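You operate a simulated robot arm through the tools that you are given. There is no shell and no other tool.

Carry out the task below with a simulated robot arm. There is one attempt and no reset: what you move stays moved.

Task
Tip the grey water from the yellow bowl into the basin, then run the basin clear.
Fine: stand the bowl back; cold water, off at the end.

The check looks at the end state, three seconds after you hand in, the way a careful person would. Anything else that was tipped, shoved, dropped, spilled or broken makes it a failure.

Robot
A 7-joint arm with a two-finger parallel gripper, fixed in place. Base frame: the origin is on the floor under the middle of its stand, x ahead of it, y to its left, z up. Units: mm, rad, N and s.
It reaches about 1479 mm from its shoulder. Its first joint turns from -2.897 to 2.897 rad. Payload 4.4 kg.
Tool frame: the origin (TCP) lies between the finger pads and is the grasp point; the fingertips stand 23 mm ahead of it; z points along the fingers, y is the line along which they close. The gripper opens to 94 mm. The fingers are 38 mm wide and 10 mm thick; the gripper's body (54 by 96 mm) begins 39 mm behind the TCP.
Orientation is told as [roll, pitch, yaw] about the base's x, y, z axes, in that order, counted from this pose: with the fingers straight down and closing along the base's y, the tool's x points along the base's -x, its y along +y and its z along -z.

Tools
- The arm moves only by the tool send_rows. Its argument "commands" is a list that holds one entry, the list of rows, each a list of 6 numbers: the shift along the base's x, y, z in mm, then the turn, a rotation vector about the base's x, y, z in rad. In form: [[[x, y, z, wx, wy, wz], ...]]. A call has 1 to 20 rows; each row shifts and turns the commanded pose from where the row before left it. "hand" is the finger opening in mm, from 0 to 94, set as the call begins (left out, the last holds). Each row takes 0.2 s and may step no farther than 50 mm and 0.15 rad from the row before; otherwise, or with a gripper value out of range, the whole call is refused. Where a pose cannot be reached the arm comes as near as it can. A force on the tool above 40 N (or 10 N above the force at the start of the call, whichever is more), or a blocked arm, ends the call early, and 0.2 s more pass. The fingers move at their own pace (about 72 mm/s each) and stop on an object; they squeeze with about 21 N. The grip force told is the motor's: it shows also when the fingers shut on nothing. Time passes only in rows, and 0.2 s behind the last, so rows that do not move let the fingers close. The reply holds the time, the measured pose of the TCP, the force on the tool along the base axes, the opening and the grip force, in the units named above and with some noise, with the torque about the TCP (base axes, N m) and any sound that the robot's microphone picked up.
- Cameras (640 x 400 px; columns grow to the right, rows downward): "scene" is fixed at [48.6, -496.9, 1606.1]; the picture's right is [0.79, -0.62, 0.00], its down [-0.39, -0.50, -0.77] and it looks along [0.48, 0.61, -0.63] (base axes); focal length 337 px, centre (320, 200). "wrist" rides on the gripper at [86, 16, -74] in the tool frame; the picture's right is [-0.18, 0.98, 0.00], its down [-0.58, -0.11, -0.81] and it looks along [-0.79, -0.15, 0.59] (tool axes); focal length 243 px, centre (320, 200). There is no depth. A picture from a camera that has moved, and an enlarged one, comes with that camera's place and axes in the base frame and with its lens. The place of the scene camera against the robot may be out by one fixed shift of up to 12 mm in any direction.
- get_image(camera): a new picture of that camera. It takes no simulated time.
- close_up(camera, box): a new picture of the part [left, top, right, bottom] of that camera's present view, enlarged. It takes no simulated time.
- finish_job(): hands the job in; it is judged then, once.

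Places have to be worked out from the pictures, the camera data and where the tool is seen. Open the gripper and draw the arm clear of the work before you hand the job in, unless the task says otherwise.

The tools are called after "Request:" by a JSON object that holds its "fn" and its "kwargs". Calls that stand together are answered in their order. send_rows: Moves the arm, as the interface text tells. Its arguments: {"type":"object","properties":{"commands":{"type":"array"},"hand":{"type":"number"}},"required":["commands"]} The other tools are called the same way: get_image (camera) takes a picture; close_up (camera, box) takes an enlarged picture of a part of a camera's view; finish_job () hands the job in.

At the start:

```text
t: 0.0
ee_pos: [663.5, 217.3, 1169.7]
orientation: [0.0, 0.0, 0.0]
ft_force: [0.0, 0.4, -0.1]
wrist_torque: [0.04, 0.02, 0.01]
width: 93.9
finger_force: 0.1
```

scene: 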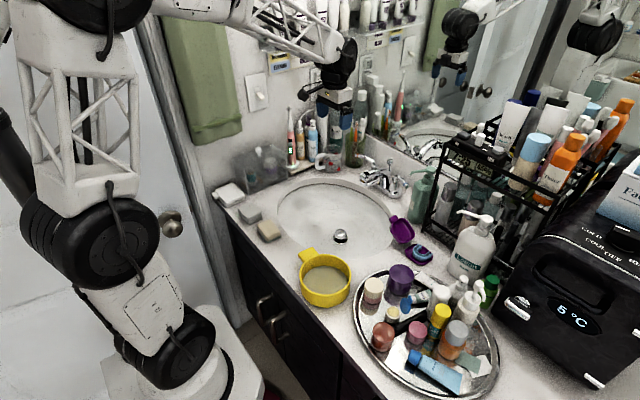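
wrist: 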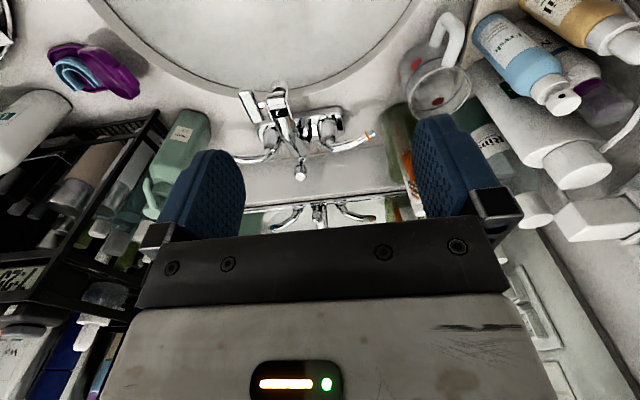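

I'll look closely at the bowl, basin and faucet before moving anything.

Request:
{"fn": "close_up", "kwargs": {"camera": "scene", "box": [270, 220, 390, 320]}}

Request:
{"fn": "close_up", "kwargs": {"camera": "scene", "box": [330, 140, 450, 220]}}

Request:
{"fn": "close_up", "kwargs": {"camera": "wrist", "box": [200, 60, 420, 200]}}

Request:
{"fn": "close_up", "kwargs": {"camera": "scene", "box": [200, 140, 460, 320]}}

```text
4.00 times, centred on (330, 270) of scene
camera zoom: at [48.6, -496.9, 1606.1], right [0.79, -0.62, 0.0], down [-0.39, -0.5, -0.77], along [0.48, 0.61, -0.63], focal length 1348 px, centre (280, -80)
```

zoom: 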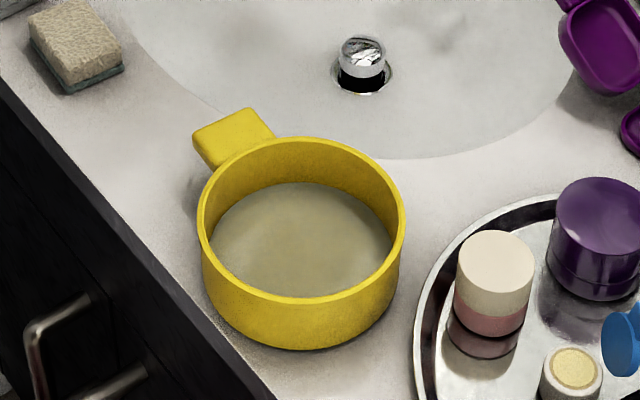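

```text
5.00 times, centred on (390, 180) of scene
camera zoom: at [48.6, -496.9, 1606.1], right [0.79, -0.62, 0.0], down [-0.39, -0.5, -0.77], along [0.48, 0.61, -0.63], focal length 1685 px, centre (-30, 300)
```

zoom: 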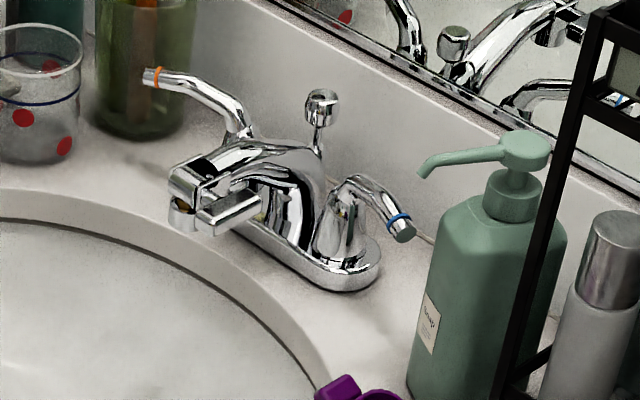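

```text
2.86 times, centred on (310, 130) of wrist
camera zoom: at [575.9, 231.9, 1243.6], right [0.18, 0.98, 0.0], down [0.58, -0.11, 0.81], along [0.79, -0.15, -0.59], focal length 693 px, centre (349, 400)
```

zoom: 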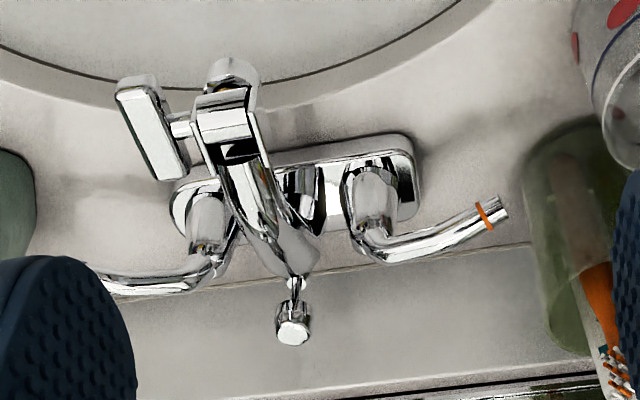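

```text
2.22 times, centred on (330, 230) of scene
camera zoom: at [48.6, -496.9, 1606.1], right [0.79, -0.62, 0.0], down [-0.39, -0.5, -0.77], along [0.48, 0.61, -0.63], focal length 749 px, centre (298, 133)
```

zoom: 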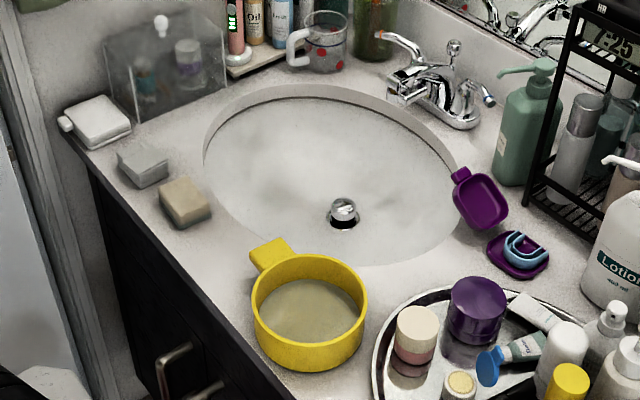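

The faucet's cold lever (blue ring) is on the right at roughly (823, 30, 949). The bowl is near (396, -78) with its tab pointing +y. I'll move back and yaw -90° so the wrist camera gets a second view of the bowl and counter.

Request:
{"fn": "send_rows", "kwargs": {"commands": [[[-24, -4, 5, 0, 0, -0.1428], [-24, -4, 5, 0, 0, -0.1428], [-24, -4, 5, 0, 0, -0.1428], [-24, -4, 5, 0, 0, -0.1428], [-24, -4, 5, 0, 0, -0.1428], [-24, -4, 5, 0, 0, -0.1428], [-24, -4, 5, 0, 0, -0.1428], [-24, -4, 5, 0, 0, -0.1428], [-24, -4, 5, 0, 0, -0.1428], [-24, -4, 5, 0, 0, -0.1428], [-24, -4, 5, 0, 0, -0.1428]]], "hand": 94}}

Request:
{"fn": "get_image", "kwargs": {"camera": "wrist"}}

Request:
{"fn": "get_image", "kwargs": {"camera": "scene"}}

```text
t: 2.4
ee_pos: [400.2, 173.2, 1223.8]
orientation: [0.0, -0.001, -1.572]
ft_force: [0.1, -0.7, 0.4]
wrist_torque: [-0.01, -0.03, 0.05]
width: 94.2
finger_force: 0.0
```

```text
taken
camera wrist: at [415.3, 258.7, 1296.6], right [0.98, -0.19, 0.0], down [-0.11, -0.58, 0.81], along [-0.15, -0.79, -0.59], focal length 243 px, centre (320, 200)
```

wrist: 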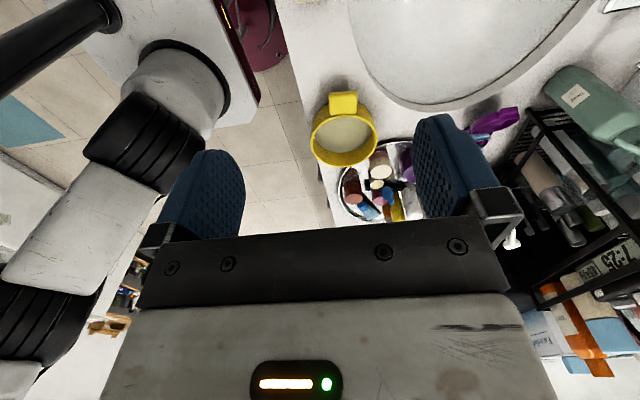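

```text
taken
```

scene: 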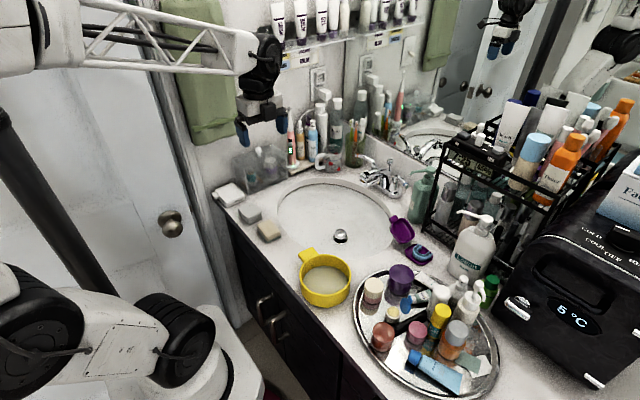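

The bowl is visible from the second angle, with the rim centre near (406, -67, ~890). I'll enlarge both views to measure the tab and the counter.

Request:
{"fn": "close_up", "kwargs": {"camera": "wrist", "box": [290, 70, 410, 200]}}

Request:
{"fn": "close_up", "kwargs": {"camera": "wrist", "box": [280, 0, 640, 220]}}

Request:
{"fn": "close_up", "kwargs": {"camera": "scene", "box": [290, 235, 360, 315]}}

```text
3.08 times, centred on (350, 135) of wrist
camera zoom: at [415.3, 258.7, 1296.6], right [0.98, -0.19, 0.0], down [-0.11, -0.58, 0.81], along [-0.15, -0.79, -0.59], focal length 746 px, centre (228, 400)
```

zoom: 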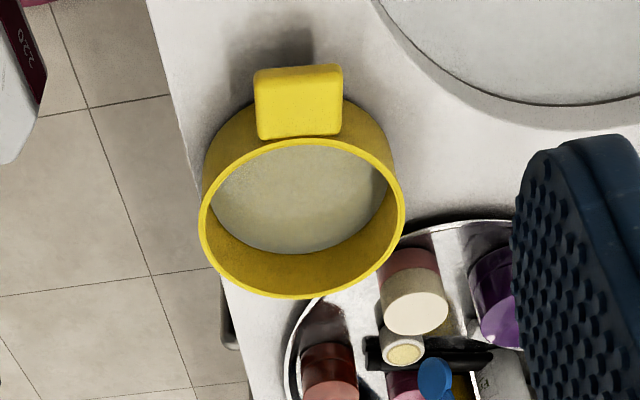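

```text
1.78 times, centred on (460, 110) of wrist
camera zoom: at [415.3, 258.7, 1296.6], right [0.98, -0.19, 0.0], down [-0.11, -0.58, 0.81], along [-0.15, -0.79, -0.59], focal length 431 px, centre (71, 360)
```

zoom: 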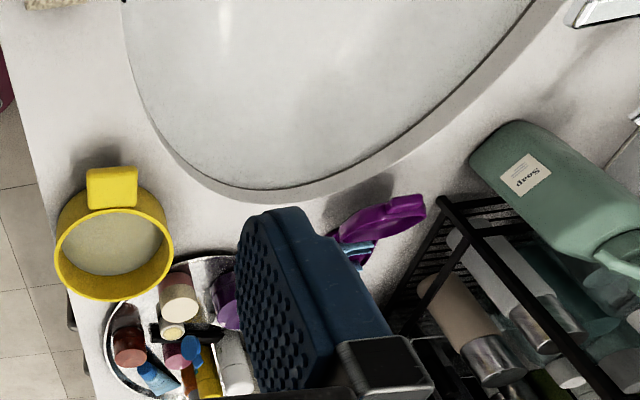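

```text
5.00 times, centred on (325, 275) of scene
camera zoom: at [48.6, -496.9, 1606.1], right [0.79, -0.62, 0.0], down [-0.39, -0.5, -0.77], along [0.48, 0.61, -0.63], focal length 1685 px, centre (295, -175)
```

zoom: 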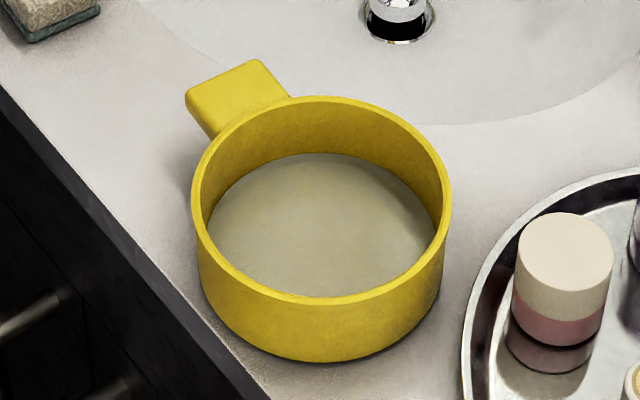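

Measured so far: rim centre ≈ (402, -71, 907), tab x 390–437 with its tip at y≈32 and top at z≈903, and counter z≈862. Before grasping, I'll check the faucet and drain from close up.

Request:
{"fn": "send_rows", "kwargs": {"commands": [[[12, -2, -8, 0, 0, 0.1428], [12, -2, -8, 0, 0, 0.1428], [12, -2, -8, 0, 0, 0.1428], [12, -2, -8, 0, 0, 0.1428], [12, -2, -8, 0, 0, 0.1428], [12, -2, -8, 0, 0, 0.1428], [12, -2, -8, 0, 0, 0.1428], [12, -2, -8, 0, 0, 0.1428], [12, -2, -8, 0, 0, 0.1428], [12, -2, -8, 0, 0, 0.1428], [12, -2, -8, 0, 0, 0.1428]]], "hand": 94}}

Request:
{"fn": "get_image", "kwargs": {"camera": "wrist"}}

Request:
{"fn": "close_up", "kwargs": {"camera": "wrist", "box": [200, 60, 480, 230]}}

Request:
{"fn": "close_up", "kwargs": {"camera": "wrist", "box": [240, 0, 480, 130]}}

```text
t: 4.8
ee_pos: [531.2, 152.1, 1136.4]
orientation: [0.0, 0.001, 0.001]
ft_force: [-0.1, 0.2, -0.2]
wrist_torque: [0.0, 0.01, 0.01]
width: 94.1
finger_force: 0.0
```

```text
taken
camera wrist: at [444.0, 166.7, 1209.7], right [0.18, 0.98, 0.0], down [0.58, -0.11, 0.81], along [0.79, -0.15, -0.59], focal length 243 px, centre (320, 200)
```

wrist: 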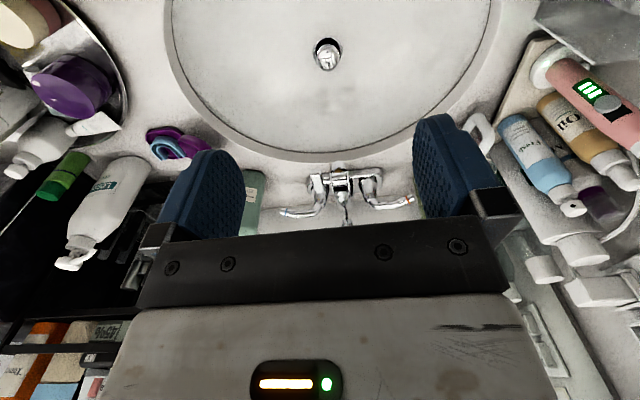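

```text
2.29 times, centred on (340, 145) of wrist
camera zoom: at [444.0, 166.7, 1209.7], right [0.18, 0.98, 0.0], down [0.58, -0.11, 0.81], along [0.79, -0.15, -0.59], focal length 555 px, centre (274, 326)
```

zoom: 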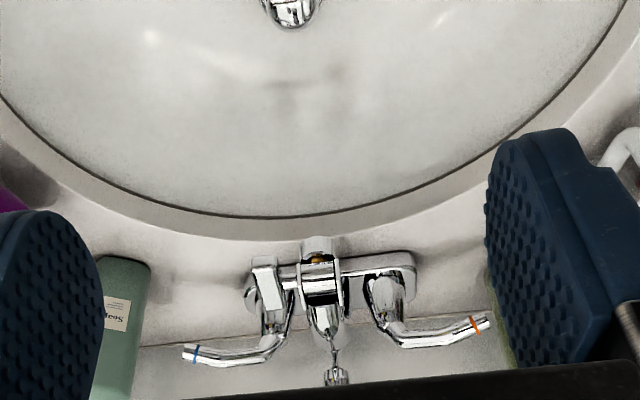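

```text
2.67 times, centred on (360, 65) of wrist
camera zoom: at [444.0, 166.7, 1209.7], right [0.18, 0.98, 0.0], down [0.58, -0.11, 0.81], along [0.79, -0.15, -0.59], focal length 647 px, centre (213, 560)
```

zoom: 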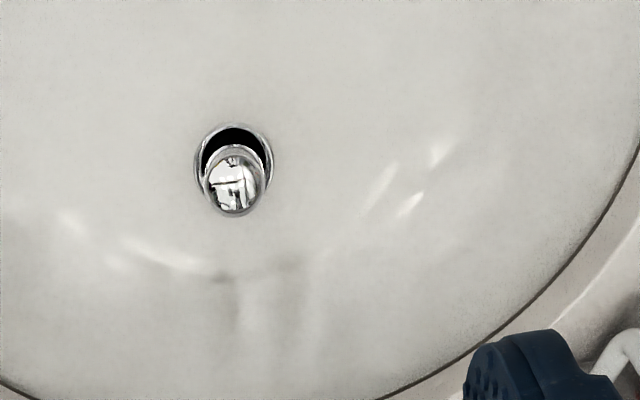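

The drain stopper is raised, so the drain is open. Both levers point straight outward, with the cold ring at about (818, 27, 951). The soap pump nozzle sits close to the cold lever, so I'll shift right to measure that space.

Request:
{"fn": "send_rows", "kwargs": {"commands": [[[0, -26, 6, 0, 0, 0], [0, -26, 6, 0, 0, 0], [0, -26, 6, 0, 0, 0], [0, -26, 6, 0, 0, 0], [0, -26, 6, 0, 0, 0]]]}}

Request:
{"fn": "get_image", "kwargs": {"camera": "wrist"}}

Request:
{"fn": "close_up", "kwargs": {"camera": "wrist", "box": [230, 80, 430, 220]}}

Request:
{"fn": "close_up", "kwargs": {"camera": "scene", "box": [350, 140, 460, 220]}}

```text
t: 6.0
ee_pos: [533.8, 21.3, 1168.4]
orientation: [0.0, 0.0, 0.0]
ft_force: [0.1, 0.2, 0.2]
wrist_torque: [0.01, -0.03, 0.0]
width: 94.1
finger_force: 0.2
```

```text
taken
camera wrist: at [446.0, 35.8, 1241.4], right [0.18, 0.98, 0.0], down [0.58, -0.11, 0.81], along [0.79, -0.15, -0.59], focal length 243 px, centre (320, 200)
```

wrist: 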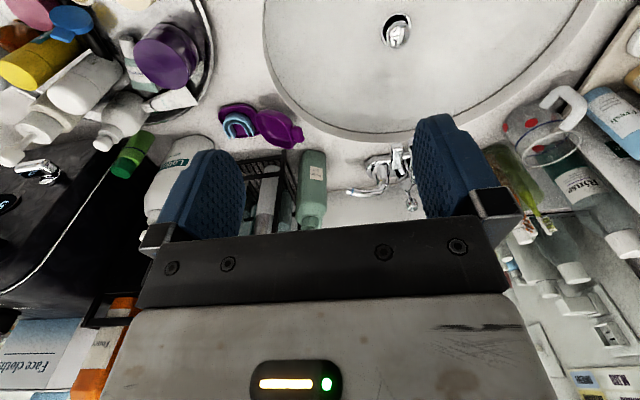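

```text
2.86 times, centred on (330, 150) of wrist
camera zoom: at [446.0, 35.8, 1241.4], right [0.18, 0.98, 0.0], down [0.58, -0.11, 0.81], along [0.79, -0.15, -0.59], focal length 693 px, centre (291, 343)
```

zoom: 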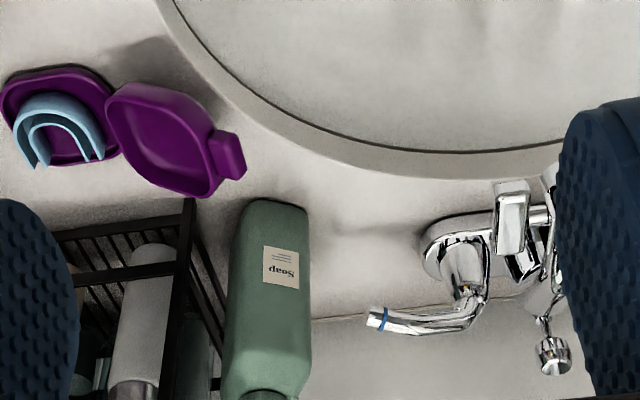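

```text
5.00 times, centred on (405, 180) of scene
camera zoom: at [48.6, -496.9, 1606.1], right [0.79, -0.62, 0.0], down [-0.39, -0.5, -0.77], along [0.48, 0.61, -0.63], focal length 1685 px, centre (-105, 300)
```

zoom: 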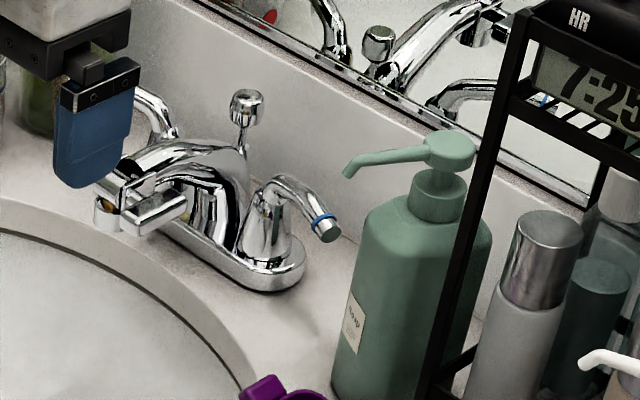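

The cold ring is confirmed at (820, 29, 951) with its pivot near (818, 88). The soap bottle's near edge is at y≈-17, so that space is tight but workable. Next is the bowl: I'll go above its tab with the fingers closing across its width, yawed to match its ~5.7° skew.

Request:
{"fn": "send_rows", "kwargs": {"commands": [[[-10.2, -0.8, -13.2, 0, 0, -0.1393], [-10.2, -0.8, -13.2, 0, 0, -0.1393], [-10.2, -0.8, -13.2, 0, 0, -0.1393], [-10.2, -0.8, -13.2, 0, 0, -0.1393], [-10.2, -0.8, -13.2, 0, 0, -0.1393], [-10.2, -0.8, -13.2, 0, 0, -0.1393], [-10.2, -0.8, -13.2, 0, 0, -0.1393], [-10.2, -0.8, -13.2, 0, 0, -0.1393], [-10.2, -0.8, -13.2, 0, 0, -0.1393], [-10.2, -0.8, -13.2, 0, 0, -0.1393], [-10.2, -0.8, -13.2, 0, 0, -0.1393], [-10.2, -0.8, -13.2, 0, 0, -0.1393], [0, 0, 0, 0, 0, 0]]], "hand": 94}}

Request:
{"fn": "get_image", "kwargs": {"camera": "wrist"}}

Request:
{"fn": "get_image", "kwargs": {"camera": "scene"}}

```text
t: 8.8
ee_pos: [408.9, 11.7, 1008.8]
orientation: [0.0, 0.0, -1.674]
ft_force: [0.6, 0.8, -0.6]
wrist_torque: [-0.01, -0.01, 0.02]
width: 94.1
finger_force: 0.1
```

```text
taken
camera wrist: at [433.3, 94.8, 1082.3], right [0.96, -0.28, 0.0], down [-0.17, -0.57, 0.81], along [-0.23, -0.77, -0.59], focal length 243 px, centre (320, 200)
```

wrist: 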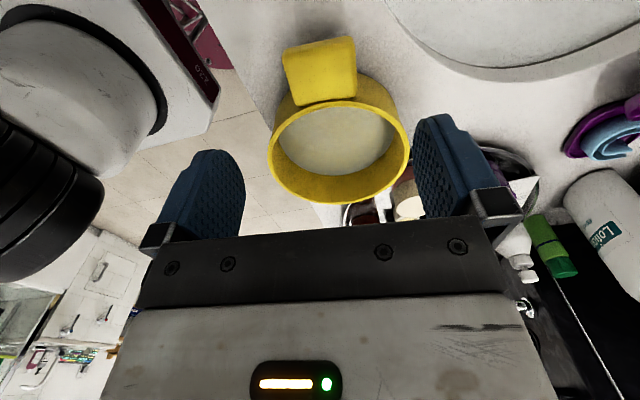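

```text
taken
```

scene: 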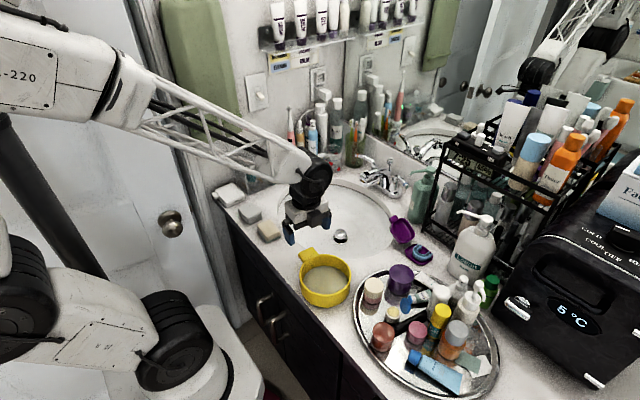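

I'll enlarge the wrist view to pin down the tab's corners against the tool.

Request:
{"fn": "close_up", "kwargs": {"camera": "wrist", "box": [250, 20, 430, 210]}}

Request:
{"fn": "close_up", "kwargs": {"camera": "wrist", "box": [270, 25, 370, 115]}}

Request:
{"fn": "close_up", "kwargs": {"camera": "scene", "box": [270, 180, 370, 310]}}

```text
2.11 times, centred on (340, 115) of wrist
camera zoom: at [433.3, 94.8, 1082.3], right [0.96, -0.28, 0.0], down [-0.17, -0.57, 0.81], along [-0.23, -0.77, -0.59], focal length 511 px, centre (278, 379)
```

zoom: 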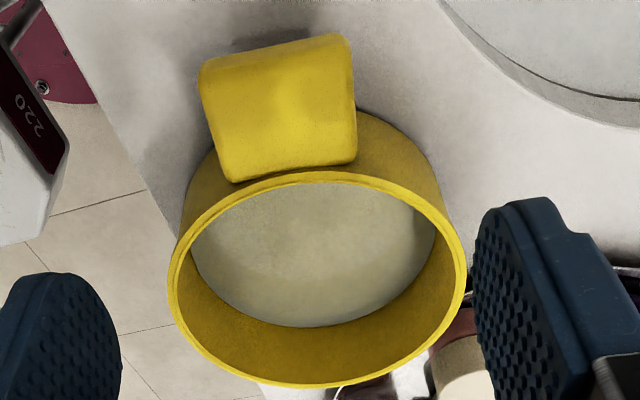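

```text
4.44 times, centred on (320, 70) of wrist
camera zoom: at [433.3, 94.8, 1082.3], right [0.96, -0.28, 0.0], down [-0.17, -0.57, 0.81], along [-0.23, -0.77, -0.59], focal length 1078 px, centre (320, 778)
```

zoom: 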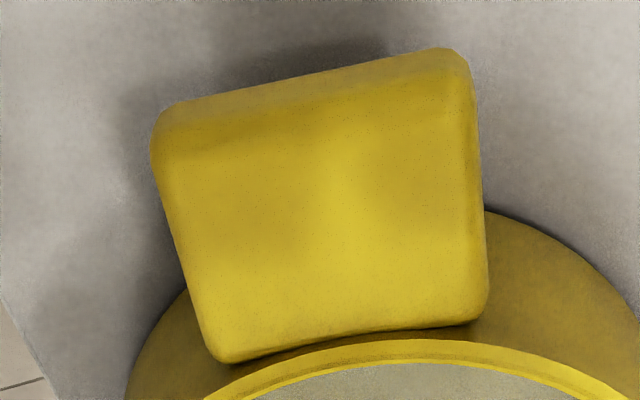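

```text
3.08 times, centred on (320, 245) of scene
camera zoom: at [48.6, -496.9, 1606.1], right [0.79, -0.62, 0.0], down [-0.39, -0.5, -0.77], along [0.48, 0.61, -0.63], focal length 1037 px, centre (320, 62)
```

zoom: 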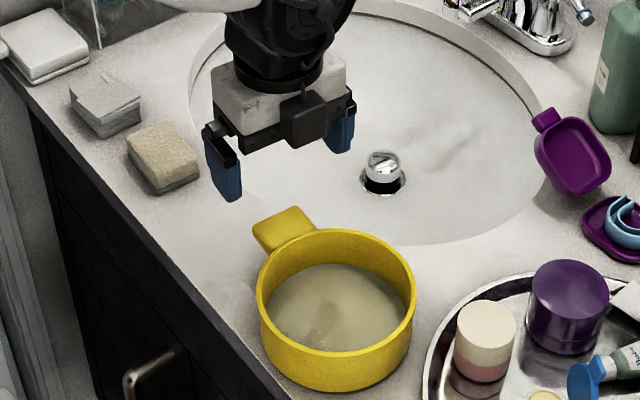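

The tab's corners work out to x 383–436, y -8 to 33, with the top at z≈905. I'll zoom in once more to judge its thickness before descending.

Request:
{"fn": "close_up", "kwargs": {"camera": "scene", "box": [295, 240, 325, 262]}}

```text
16.00 times, centred on (310, 251) of scene
camera zoom: at [48.6, -496.9, 1606.1], right [0.79, -0.62, 0.0], down [-0.39, -0.5, -0.77], along [0.48, 0.61, -0.63], focal length 5393 px, centre (480, -616)
```

zoom: 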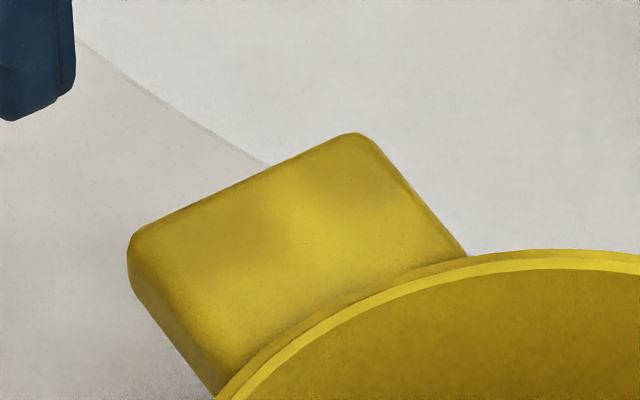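

The tab is about 10 mm thick (z≈893–903) with the tool centred over it. I'll narrow the opening to 74 mm and descend, stopping short of the final height to check.

Request:
{"fn": "send_rows", "kwargs": {"commands": [[[0.5, 0.4, -12, 0, 0, 0], [0.1, 0.4, -12, 0, 0, 0], [0, 0.4, -12, 0, 0, 0], [0, 0.4, -12, 0, 0, 0], [0, 0.4, -12, 0, 0, 0], [0, 0.2, -12, 0, 0, 0], [0, 0, -8, 0, 0, 0], [0, 0, 0, 0, 0, 0]]], "hand": 74}}

Request:
{"fn": "get_image", "kwargs": {"camera": "wrist"}}

Request:
{"fn": "close_up", "kwargs": {"camera": "scene", "box": [270, 200, 370, 310]}}

```text
t: 10.6
ee_pos: [409.9, 12.9, 928.5]
orientation: [0.0, 0.0, -1.672]
ft_force: [0.8, -0.5, -0.2]
wrist_torque: [0.02, -0.01, 0.01]
width: 74.0
finger_force: 0.0
```

```text
taken
camera wrist: at [434.2, 96.9, 1002.8], right [0.96, -0.28, 0.0], down [-0.17, -0.57, 0.81], along [-0.23, -0.77, -0.59], focal length 243 px, centre (320, 200)
```

wrist: 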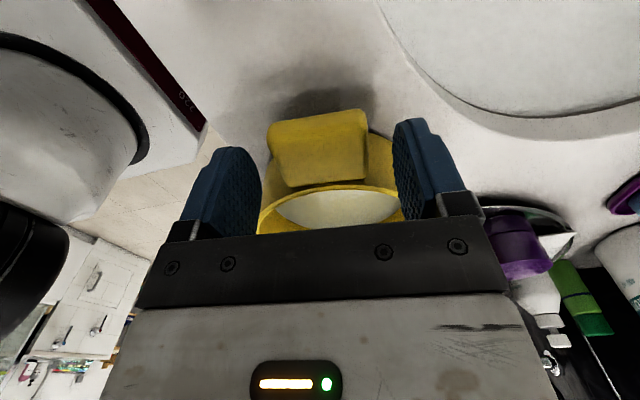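

```text
3.64 times, centred on (320, 255) of scene
camera zoom: at [48.6, -496.9, 1606.1], right [0.79, -0.62, 0.0], down [-0.39, -0.5, -0.77], along [0.48, 0.61, -0.63], focal length 1226 px, centre (320, 0)
```

zoom: 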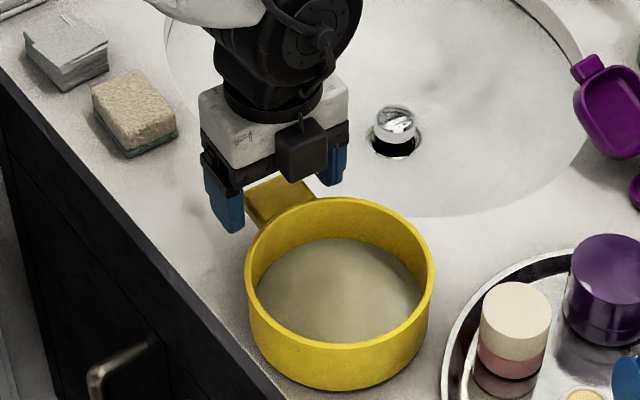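

The tab is centred between the fingers with room on both sides. I'll lower the last 30 mm to z≈898.

Request:
{"fn": "send_rows", "kwargs": {"commands": [[[0, 0.3, -8, 0, 0, 0], [0, 0.3, -8, 0, 0, 0], [0, 0.3, -8, 0, 0, 0], [0, 0.1, -6.5, 0, 0, 0], [0, 0, 0, 0, 0, 0]]], "hand": 74}}

Request:
{"fn": "get_image", "kwargs": {"camera": "wrist"}}

Request:
{"fn": "close_up", "kwargs": {"camera": "scene", "box": [270, 200, 370, 310]}}

```text
t: 11.8
ee_pos: [408.6, 13.5, 898.0]
orientation: [0.001, 0.0, -1.671]
ft_force: [-0.2, 0.0, 0.9]
wrist_torque: [0.02, 0.01, -0.04]
width: 73.9
finger_force: 0.1
```

```text
taken
camera wrist: at [433.1, 97.1, 971.5], right [0.96, -0.28, 0.0], down [-0.17, -0.57, 0.81], along [-0.23, -0.77, -0.59], focal length 243 px, centre (320, 200)
```

wrist: 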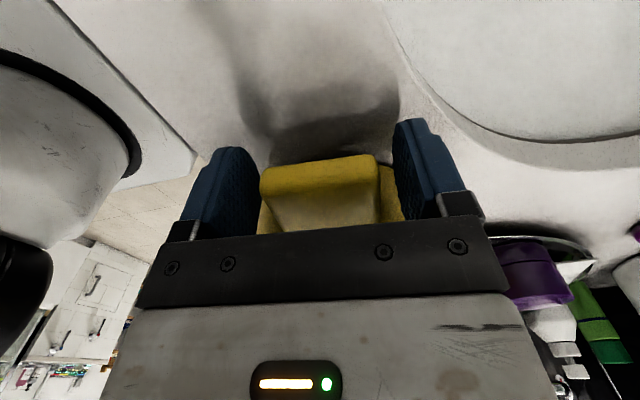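

```text
3.64 times, centred on (320, 255) of scene
camera zoom: at [48.6, -496.9, 1606.1], right [0.79, -0.62, 0.0], down [-0.39, -0.5, -0.77], along [0.48, 0.61, -0.63], focal length 1226 px, centre (320, 0)
```

zoom: 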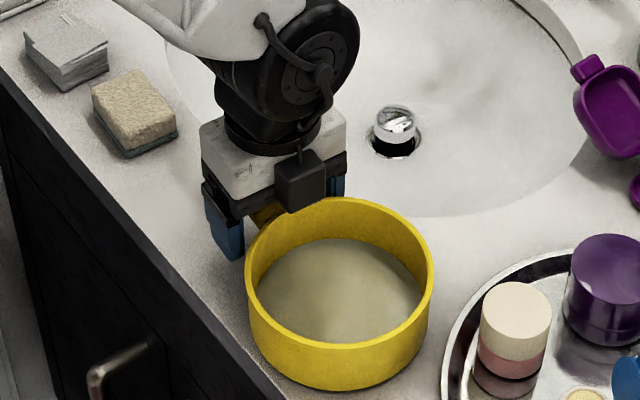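

The tab sits centred between the pads and nothing is touching. I'll close the gripper on it.

Request:
{"fn": "send_rows", "kwargs": {"commands": [[[0, 0, 0, 0, 0, 0], [0, 0, 0, 0, 0, 0], [0, 0, 0, 0, 0, 0], [0, 0, 0, 0, 0, 0]]], "hand": 0}}

Request:
{"fn": "get_image", "kwargs": {"camera": "wrist"}}

Request:
{"fn": "close_up", "kwargs": {"camera": "scene", "box": [270, 200, 370, 310]}}

```text
t: 12.8
ee_pos: [408.3, 13.9, 897.8]
orientation: [-0.001, 0.0, -1.673]
ft_force: [1.0, -0.5, 2.1]
wrist_torque: [-0.04, 0.02, 0.1]
width: 49.6
finger_force: 21.0
```

```text
taken
camera wrist: at [433.1, 97.1, 971.5], right [0.96, -0.28, 0.0], down [-0.17, -0.57, 0.81], along [-0.23, -0.77, -0.59], focal length 243 px, centre (320, 200)
```

wrist: 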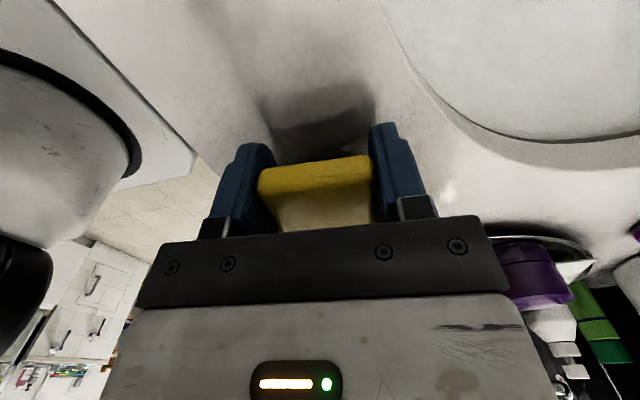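

```text
3.64 times, centred on (320, 255) of scene
camera zoom: at [48.6, -496.9, 1606.1], right [0.79, -0.62, 0.0], down [-0.39, -0.5, -0.77], along [0.48, 0.61, -0.63], focal length 1226 px, centre (320, 0)
```

zoom: 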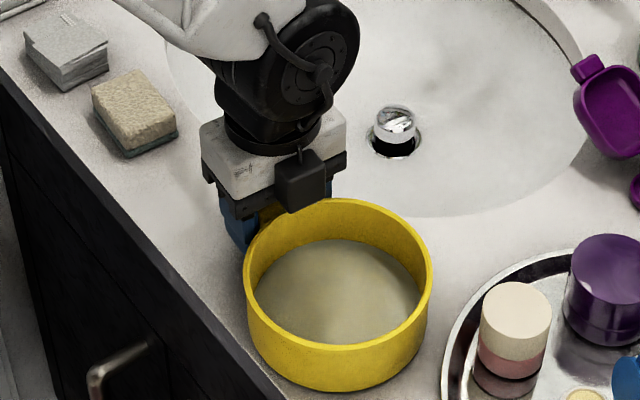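

The grip is holding at 49.6 mm and 21 N, and the bowl hasn't visibly moved. I'll lift slowly by about 15 mm to see whether it sags.

Request:
{"fn": "send_rows", "kwargs": {"commands": [[[0, 0, 2, 0, 0, 0], [0, 0, 3, 0, 0, 0], [0, 0, 3, 0, 0, 0], [0, 0, 3, 0, 0, 0], [0, 0, 3, 0, 0, 0], [0, 0, 2, 0, 0, 0], [0, 0, 0, 0, 0, 0]]], "hand": 0}}

Request:
{"fn": "get_image", "kwargs": {"camera": "wrist"}}

Request:
{"fn": "close_up", "kwargs": {"camera": "scene", "box": [270, 200, 370, 310]}}

```text
t: 14.4
ee_pos: [409.1, 14.5, 914.1]
orientation: [0.0, 0.0, -1.673]
ft_force: [0.4, -0.5, -3.2]
wrist_torque: [0.15, -0.02, -0.01]
width: 49.7
finger_force: 21.0
```

```text
taken
camera wrist: at [432.8, 97.1, 987.1], right [0.96, -0.28, 0.0], down [-0.17, -0.57, 0.81], along [-0.23, -0.77, -0.59], focal length 243 px, centre (320, 200)
```

wrist: 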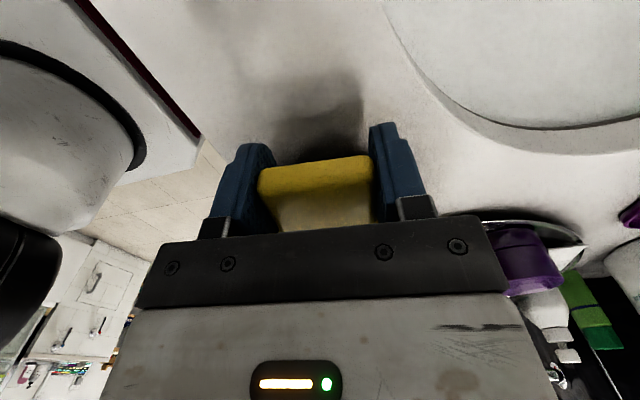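

```text
3.64 times, centred on (320, 255) of scene
camera zoom: at [48.6, -496.9, 1606.1], right [0.79, -0.62, 0.0], down [-0.39, -0.5, -0.77], along [0.48, 0.61, -0.63], focal length 1226 px, centre (320, 0)
```

zoom: 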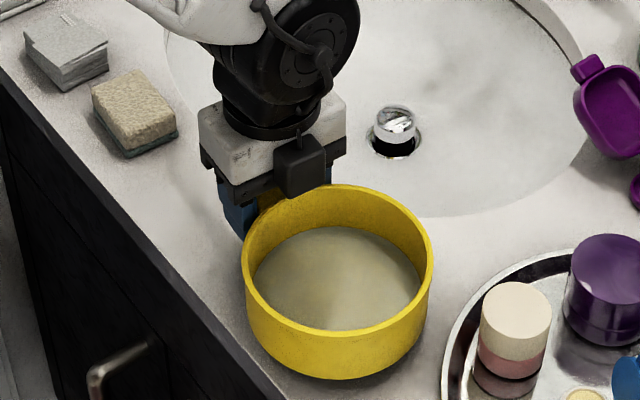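

The bowl lifted cleanly: it stays level, the grip is unchanged, and the load is only about 3 N. The basin spans roughly x 438–762 and y -52–340, and is about 145 mm deep. I'll raise the bowl gently, then carry it level toward the basin centre.

Request:
{"fn": "send_rows", "kwargs": {"commands": [[[0, 0, 4, 0, 0, 0], [0, 0, 7, 0, 0, 0], [0, 0, 9, 0, 0, 0], [0, 0, 9, 0, 0, 0], [0, 0, 9, 0, 0, 0], [0, 0, 9, 0, 0, 0], [0, 0, 9, 0, 0, 0], [0, 0, 7, 0, 0, 0], [0, 0, 5, 0, 0, 0], [0, 0, 3, 0, 0, 0], [0, 0, 0, 0, 0, 0]]], "hand": 0}}

Request:
{"fn": "get_image", "kwargs": {"camera": "scene"}}

```text
t: 16.8
ee_pos: [408.8, 13.1, 985.8]
orientation: [0.001, 0.001, -1.671]
ft_force: [-0.5, -0.4, -2.0]
wrist_torque: [0.14, -0.02, 0.06]
width: 49.5
finger_force: 20.1
```

```text
taken
```

scene: 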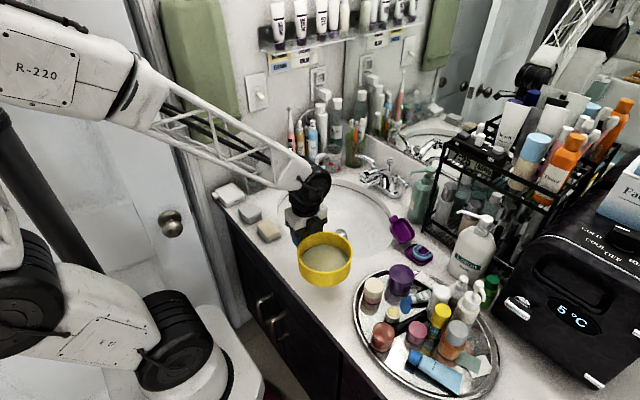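

Still level. I'll carry it smoothly to above the basin at (620, 228), straightening the yaw so the bowl's centre sits over the basin centre.

Request:
{"fn": "send_rows", "kwargs": {"commands": [[[4, 4, 0, 0, 0, 0.005], [8, 8, 0, 0, 0, 0.005], [11, 11, 0, 0, 0, 0.005], [12, 12, 0, 0, 0, 0.005], [12, 12, 0, 0, 0, 0.005], [12, 12, 0, 0, 0, 0.005], [12, 12, 0, 0, 0, 0.005], [12, 12, 0, 0, 0, 0.005], [12, 12, 0, 0, 0, 0.005], [12, 12, 0, 0, 0, 0.005], [12, 12, 0, 0, 0, 0.005], [12, 12, 0, 0, 0, 0.005], [12, 12, 0, 0, 0, 0.005], [12, 12, 0, 0, 0, 0.005], [12, 12, 0, 0, 0, 0.005], [12, 12, 0, 0, 0, 0.005], [11, 12, 0, 0, 0, 0.005], [9, 11, 0, 0, 0, 0.005], [7, 8, 0, 0, 0, 0.005], [3, 4, 0, 0, 0, 0.005]]], "hand": 0}}

Request:
{"fn": "get_image", "kwargs": {"camera": "scene"}}

Request:
{"fn": "get_image", "kwargs": {"camera": "wrist"}}

```text
t: 21.0
ee_pos: [617.8, 230.3, 983.4]
orientation: [0.0, -0.001, -1.571]
ft_force: [0.3, -1.1, -2.2]
wrist_torque: [0.1, 0.0, -0.02]
width: 49.7
finger_force: 21.0
```

```text
taken
```

scene: 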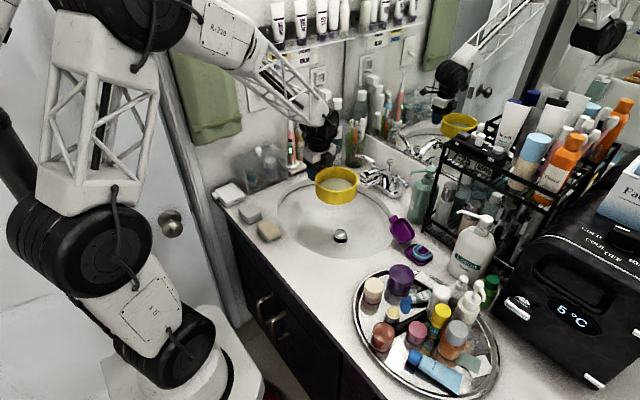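

```text
taken
camera wrist: at [633.0, 314.5, 1057.2], right [0.98, -0.18, 0.0], down [-0.11, -0.58, 0.81], along [-0.15, -0.79, -0.59], focal length 243 px, centre (320, 200)
```

wrist: 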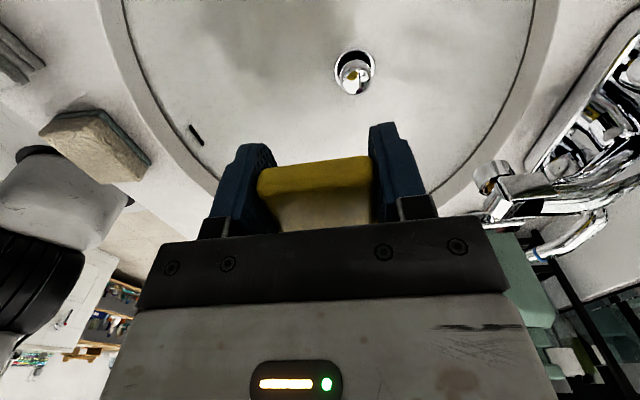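

The bowl is level over the basin, and the force readings show no loss of water. I'll start tipping about the tab axis with a small 0.2 rad tilt to confirm the arm tracks it.

Request:
{"fn": "send_rows", "kwargs": {"commands": [[[0, 0, 0, 0, -0.03, 0], [0, 0, 0, 0, -0.05, 0], [0, 0, 0, 0, -0.05, 0], [0, 0, 0, 0, -0.05, 0], [0, 0, 0, 0, -0.02, 0]]], "hand": 0}}

Request:
{"fn": "close_up", "kwargs": {"camera": "scene", "box": [270, 130, 400, 260]}}

```text
t: 22.2
ee_pos: [617.8, 229.2, 984.1]
orientation: [0.199, 0.0, -1.571]
ft_force: [-0.3, -0.2, -2.0]
wrist_torque: [0.15, 0.03, 0.02]
width: 49.7
finger_force: 21.1
```

```text
3.08 times, centred on (335, 195) of scene
camera zoom: at [48.6, -496.9, 1606.1], right [0.79, -0.62, 0.0], down [-0.39, -0.5, -0.77], along [0.48, 0.61, -0.63], focal length 1037 px, centre (274, 215)
```

zoom: 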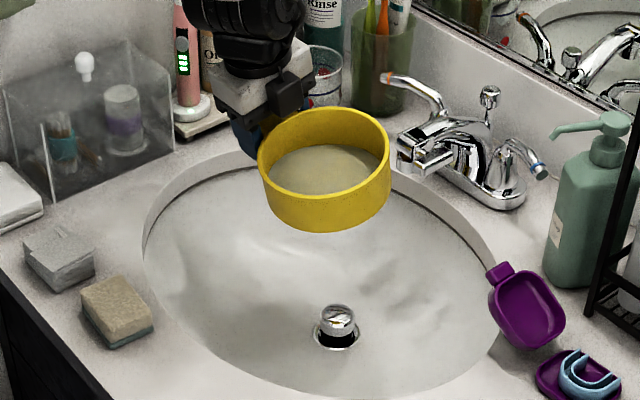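

The tilt tracks exactly and the bowl is secure. I'll continue tipping slowly to about 0.8 rad.

Request:
{"fn": "send_rows", "kwargs": {"commands": [[[0, 0, 0, 0, -0.03, 0], [0, 0, 0, 0, -0.04, 0], [0, 0, 0, 0, -0.04, 0], [0, 0, 0, 0, -0.04, 0], [0, 0, 0, 0, -0.04, 0], [0, 0, 0, 0, -0.04, 0], [0, 0, 0, 0, -0.04, 0], [0, 0, 0, 0, -0.04, 0], [0, 0, 0, 0, -0.04, 0], [0, 0, 0, 0, -0.04, 0], [0, 0, 0, 0, -0.04, 0], [0, 0, 0, 0, -0.04, 0], [0, 0, 0, 0, -0.04, 0], [0, 0, 0, 0, -0.04, 0], [0, 0, 0, 0, -0.04, 0]]], "hand": 0}}

Request:
{"fn": "close_up", "kwargs": {"camera": "scene", "box": [230, 130, 400, 270]}}

```text
t: 25.4
ee_pos: [618.1, 229.1, 986.1]
orientation: [0.79, 0.0, -1.57]
ft_force: [0.3, -0.5, -1.6]
wrist_torque: [0.11, 0.04, 0.01]
width: 49.6
finger_force: 20.6
```

```text
2.86 times, centred on (315, 200) of scene
camera zoom: at [48.6, -496.9, 1606.1], right [0.79, -0.62, 0.0], down [-0.39, -0.5, -0.77], along [0.48, 0.61, -0.63], focal length 963 px, centre (334, 200)
```

zoom: 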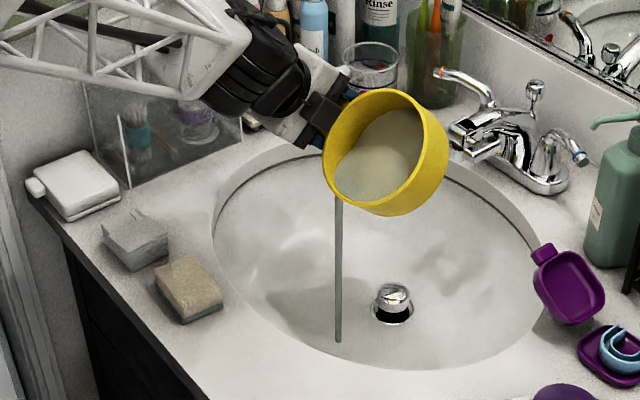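

Grey water is pouring in a thin stream that lands well inside the basin. I'll keep tipping slowly toward 90°.

Request:
{"fn": "send_rows", "kwargs": {"commands": [[[0, 0, 0, 0, -0.03, 0], [0, 0, 0, 0, -0.03, 0], [0, 0, 0, 0, -0.03, 0], [0, 0, 0, 0, -0.03, 0], [0, 0, 0, 0, -0.04, 0], [0, 0, 0, 0, -0.04, 0], [0, 0, 0, 0, -0.04, 0], [0, 0, 0, 0, -0.04, 0], [0, 0, 0, 0, -0.04, 0], [0, 0, 0, 0, -0.04, 0], [0, 0, 0, 0, -0.04, 0], [0, 0, 0, 0, -0.04, 0], [0, 0, 0, 0, -0.04, 0], [0, 0, 0, 0, -0.04, 0], [0, 0, 0, 0, -0.04, 0], [0, 0, 0, 0, -0.04, 0], [0, 0, 0, 0, -0.04, 0], [0, 0, 0, 0, -0.04, 0], [0, 0, 0, 0, 0, 0], [0, 0, 0, 0, 0, 0]]], "hand": 0}}

Request:
{"fn": "close_up", "kwargs": {"camera": "scene", "box": [230, 130, 400, 270]}}

Request:
{"fn": "get_image", "kwargs": {"camera": "scene"}}

```text
t: 29.6
ee_pos: [618.9, 226.1, 990.2]
orientation: [0.978, -0.002, -1.566]
ft_force: [0.4, -0.1, -0.9]
wrist_torque: [0.11, 0.06, 0.03]
width: 49.8
finger_force: 21.0
out of reach, approached as far as the arm can: row 6, 7, 9, 11, 13, 15, 17
```

```text
2.86 times, centred on (315, 200) of scene
camera zoom: at [48.6, -496.9, 1606.1], right [0.79, -0.62, 0.0], down [-0.39, -0.5, -0.77], along [0.48, 0.61, -0.63], focal length 963 px, centre (334, 200)
```

zoom: 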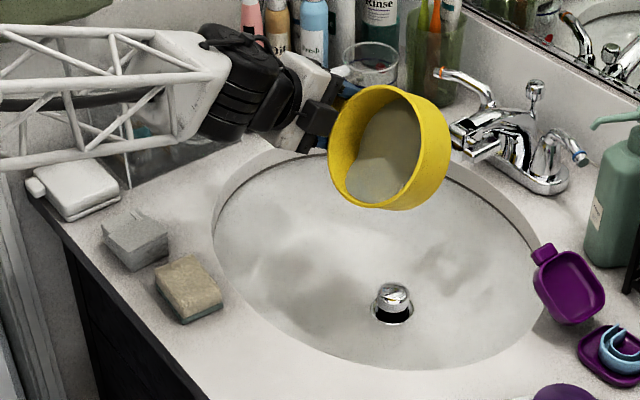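

```text
taken
```

scene: 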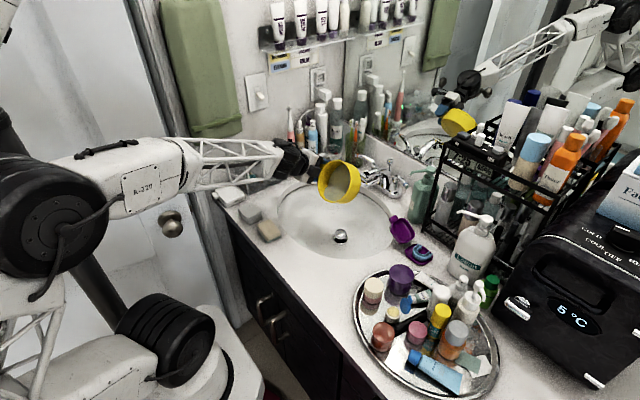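

The arm stopped at about 0.98 rad of tilt: the wrist can't bend further in that plane. The bowl is mostly empty and still over the basin. I'll back the command off slightly to see where the commanded pose now stands.

Request:
{"fn": "send_rows", "kwargs": {"commands": [[[0, 0, 0, 0, 0.04, 0], [0, 0, 0, 0, 0, 0]]], "hand": 0}}

Request:
{"fn": "close_up", "kwargs": {"camera": "scene", "box": [290, 160, 370, 230]}}

```text
t: 30.2
ee_pos: [618.4, 226.5, 989.6]
orientation: [0.979, -0.005, -1.567]
ft_force: [-0.3, 0.7, -1.5]
wrist_torque: [0.09, 0.0, -0.03]
width: 49.5
finger_force: 21.2
```

```text
5.71 times, centred on (330, 195) of scene
camera zoom: at [48.6, -496.9, 1606.1], right [0.79, -0.62, 0.0], down [-0.39, -0.5, -0.77], along [0.48, 0.61, -0.63], focal length 1926 px, centre (263, 229)
```

zoom: 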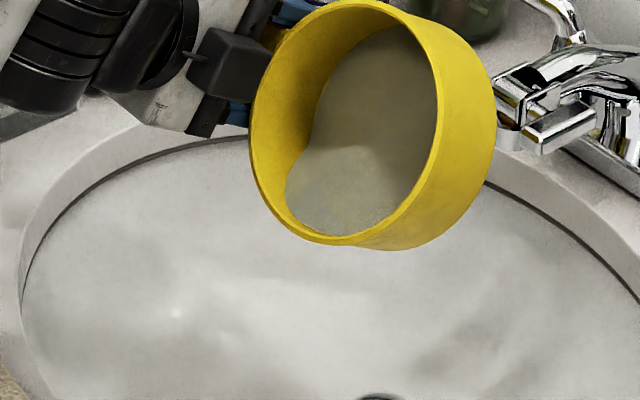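

A little water remains in the low corner. Yawing the hand toward +y gives the wrist more bend to work with, so I'll pivot about the lip point (573, 142), which keeps the lip over the basin, then tip further.

Request:
{"fn": "send_rows", "kwargs": {"commands": [[[-8.6, 4.1, 0, 0, 0, 0.1], [-9.0, 3.3, 0, 0, 0, 0.1], [-9.3, 2.3, 0, 0, 0, 0.1], [-9.4, 1.4, 0, 0, 0, 0.1], [-9.5, 0.4, 0, 0, 0, 0.1], [0, 0, 0, 0, 0, 0]]], "hand": 0}}

Request:
{"fn": "get_image", "kwargs": {"camera": "scene"}}

```text
t: 31.6
ee_pos: [572.5, 239.0, 989.9]
orientation: [0.979, -0.001, -1.065]
ft_force: [-0.8, 0.1, -2.1]
wrist_torque: [0.07, 0.04, 0.02]
width: 49.3
finger_force: 21.1
```

```text
taken
```

scene: 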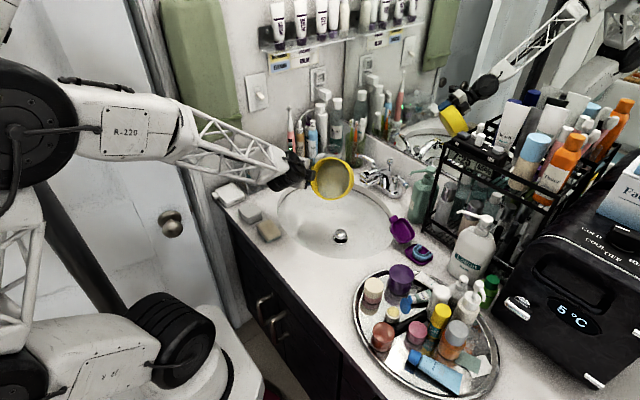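

That worked, and the tilt held at 0.98 rad. I'll continue the pivot another 0.5 rad.

Request:
{"fn": "send_rows", "kwargs": {"commands": [[[-9.5, -0.5, 0, 0, 0, 0.1], [-9.4, -1.5, 0, 0, 0, 0.1], [-9.3, -2.4, 0, 0, 0, 0.1], [-9.0, -3.3, 0, 0, 0, 0.1], [-8.6, -4.2, 0, 0, 0, 0.1], [0, 0, 0, 0, 0, 0]]], "hand": 0}}

Request:
{"fn": "close_up", "kwargs": {"camera": "scene", "box": [230, 130, 400, 270]}}

```text
t: 33.0
ee_pos: [525.6, 226.8, 989.9]
orientation: [0.978, -0.002, -0.567]
ft_force: [1.1, 0.0, -1.7]
wrist_torque: [0.04, 0.09, 0.06]
width: 49.7
finger_force: 20.6
```

```text
2.86 times, centred on (315, 200) of scene
camera zoom: at [48.6, -496.9, 1606.1], right [0.79, -0.62, 0.0], down [-0.39, -0.5, -0.77], along [0.48, 0.61, -0.63], focal length 963 px, centre (334, 200)
```

zoom: 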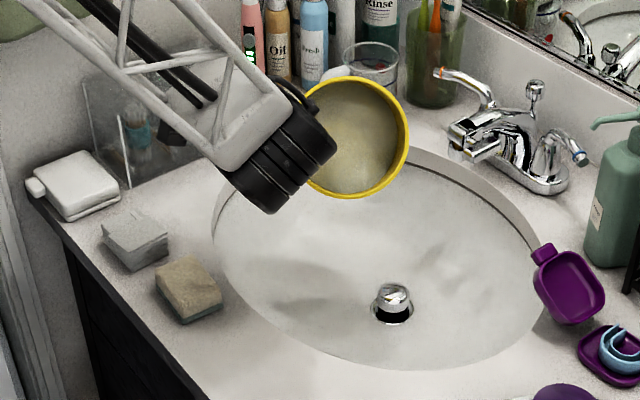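

The bowl opening now faces back over the basin. I'll continue tipping about the tab axis, now pointing along (0.84, -0.54), and rise slightly as I go.

Request:
{"fn": "send_rows", "kwargs": {"commands": [[[0, 0, 1, 0.0422, -0.0269, 0], [0, 0, 2, 0.0422, -0.0269, 0], [0, 0, 2, 0.0422, -0.0269, 0], [0, 0, 2, 0.0422, -0.0269, 0], [0, 0, 2, 0.0422, -0.0269, 0], [0, 0, 2, 0.0422, -0.0269, 0], [0, 0, 2, 0.0422, -0.0269, 0], [0, 0, 2, 0.0422, -0.0269, 0], [0, 0, 2, 0.0422, -0.0269, 0], [0, 0, 2, 0.0422, -0.0269, 0], [0, 0, 2, 0.0422, -0.0269, 0], [0, 0, 2, 0.0422, -0.0269, 0], [0, 0, 0, 0, 0, 0]]], "hand": 0}}

Request:
{"fn": "close_up", "kwargs": {"camera": "scene", "box": [230, 130, 400, 270]}}

Request:
{"fn": "get_image", "kwargs": {"camera": "scene"}}

```text
t: 35.8
ee_pos: [526.8, 228.7, 1012.7]
orientation: [1.581, -0.002, -0.569]
ft_force: [0.4, -0.1, -1.2]
wrist_torque: [0.01, 0.03, 0.0]
width: 50.0
finger_force: 21.0
```

```text
2.86 times, centred on (315, 200) of scene
camera zoom: at [48.6, -496.9, 1606.1], right [0.79, -0.62, 0.0], down [-0.39, -0.5, -0.77], along [0.48, 0.61, -0.63], focal length 963 px, centre (334, 200)
```

zoom: 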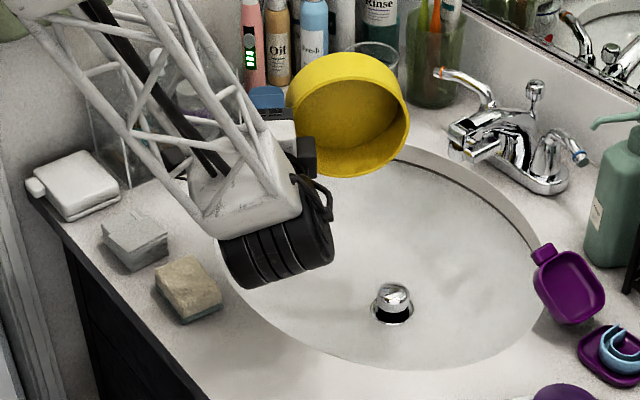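

```text
taken
```

scene: 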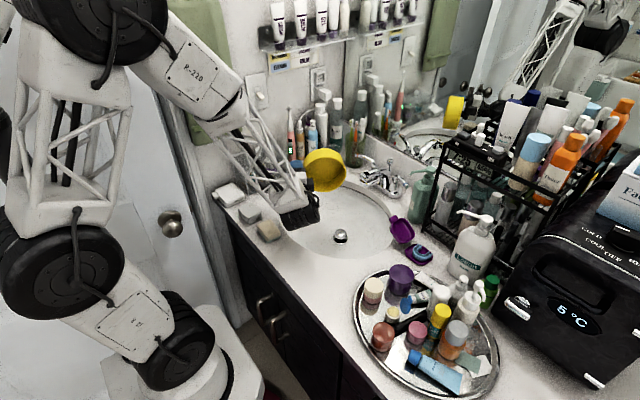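

The bowl's inside is now clear yellow and looks empty. I'll tip a further 0.35 rad past 90° while rising, to shed any last drops.

Request:
{"fn": "send_rows", "kwargs": {"commands": [[[0, 0, 6, 0.0422, -0.0269, 0], [0, 0, 8, 0.0422, -0.0269, 0], [0, 0, 8, 0.0422, -0.0269, 0], [0, 0, 8, 0.0422, -0.0269, 0], [0, 0, 8, 0.0422, -0.0269, 0], [0, 0, 8, 0.0422, -0.0269, 0], [0, 0, 4, 0.0422, -0.0269, 0], [0, 0, 0, 0, 0, 0], [0, 0, 0, 0, 0, 0], [0, 0, 0, 0, 0, 0], [0, 0, 0, 0, 0, 0]]], "hand": 0}}

Request:
{"fn": "close_up", "kwargs": {"camera": "scene", "box": [230, 130, 400, 270]}}

```text
t: 38.2
ee_pos: [526.7, 227.1, 1059.6]
orientation: [1.931, -0.003, -0.569]
ft_force: [0.1, 0.0, -1.0]
wrist_torque: [0.04, 0.09, 0.0]
width: 50.0
finger_force: 20.9
```

```text
2.86 times, centred on (315, 200) of scene
camera zoom: at [48.6, -496.9, 1606.1], right [0.79, -0.62, 0.0], down [-0.39, -0.5, -0.77], along [0.48, 0.61, -0.63], focal length 963 px, centre (334, 200)
```

zoom: 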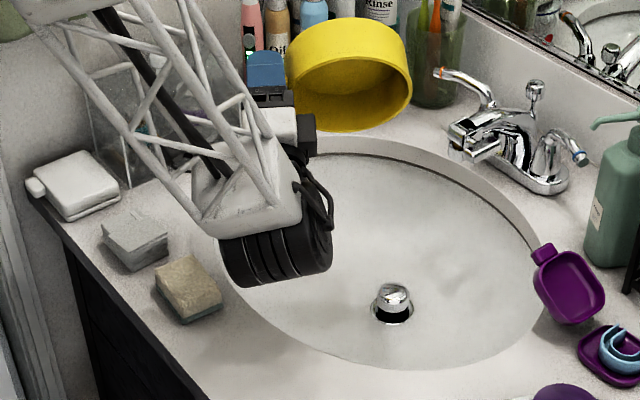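

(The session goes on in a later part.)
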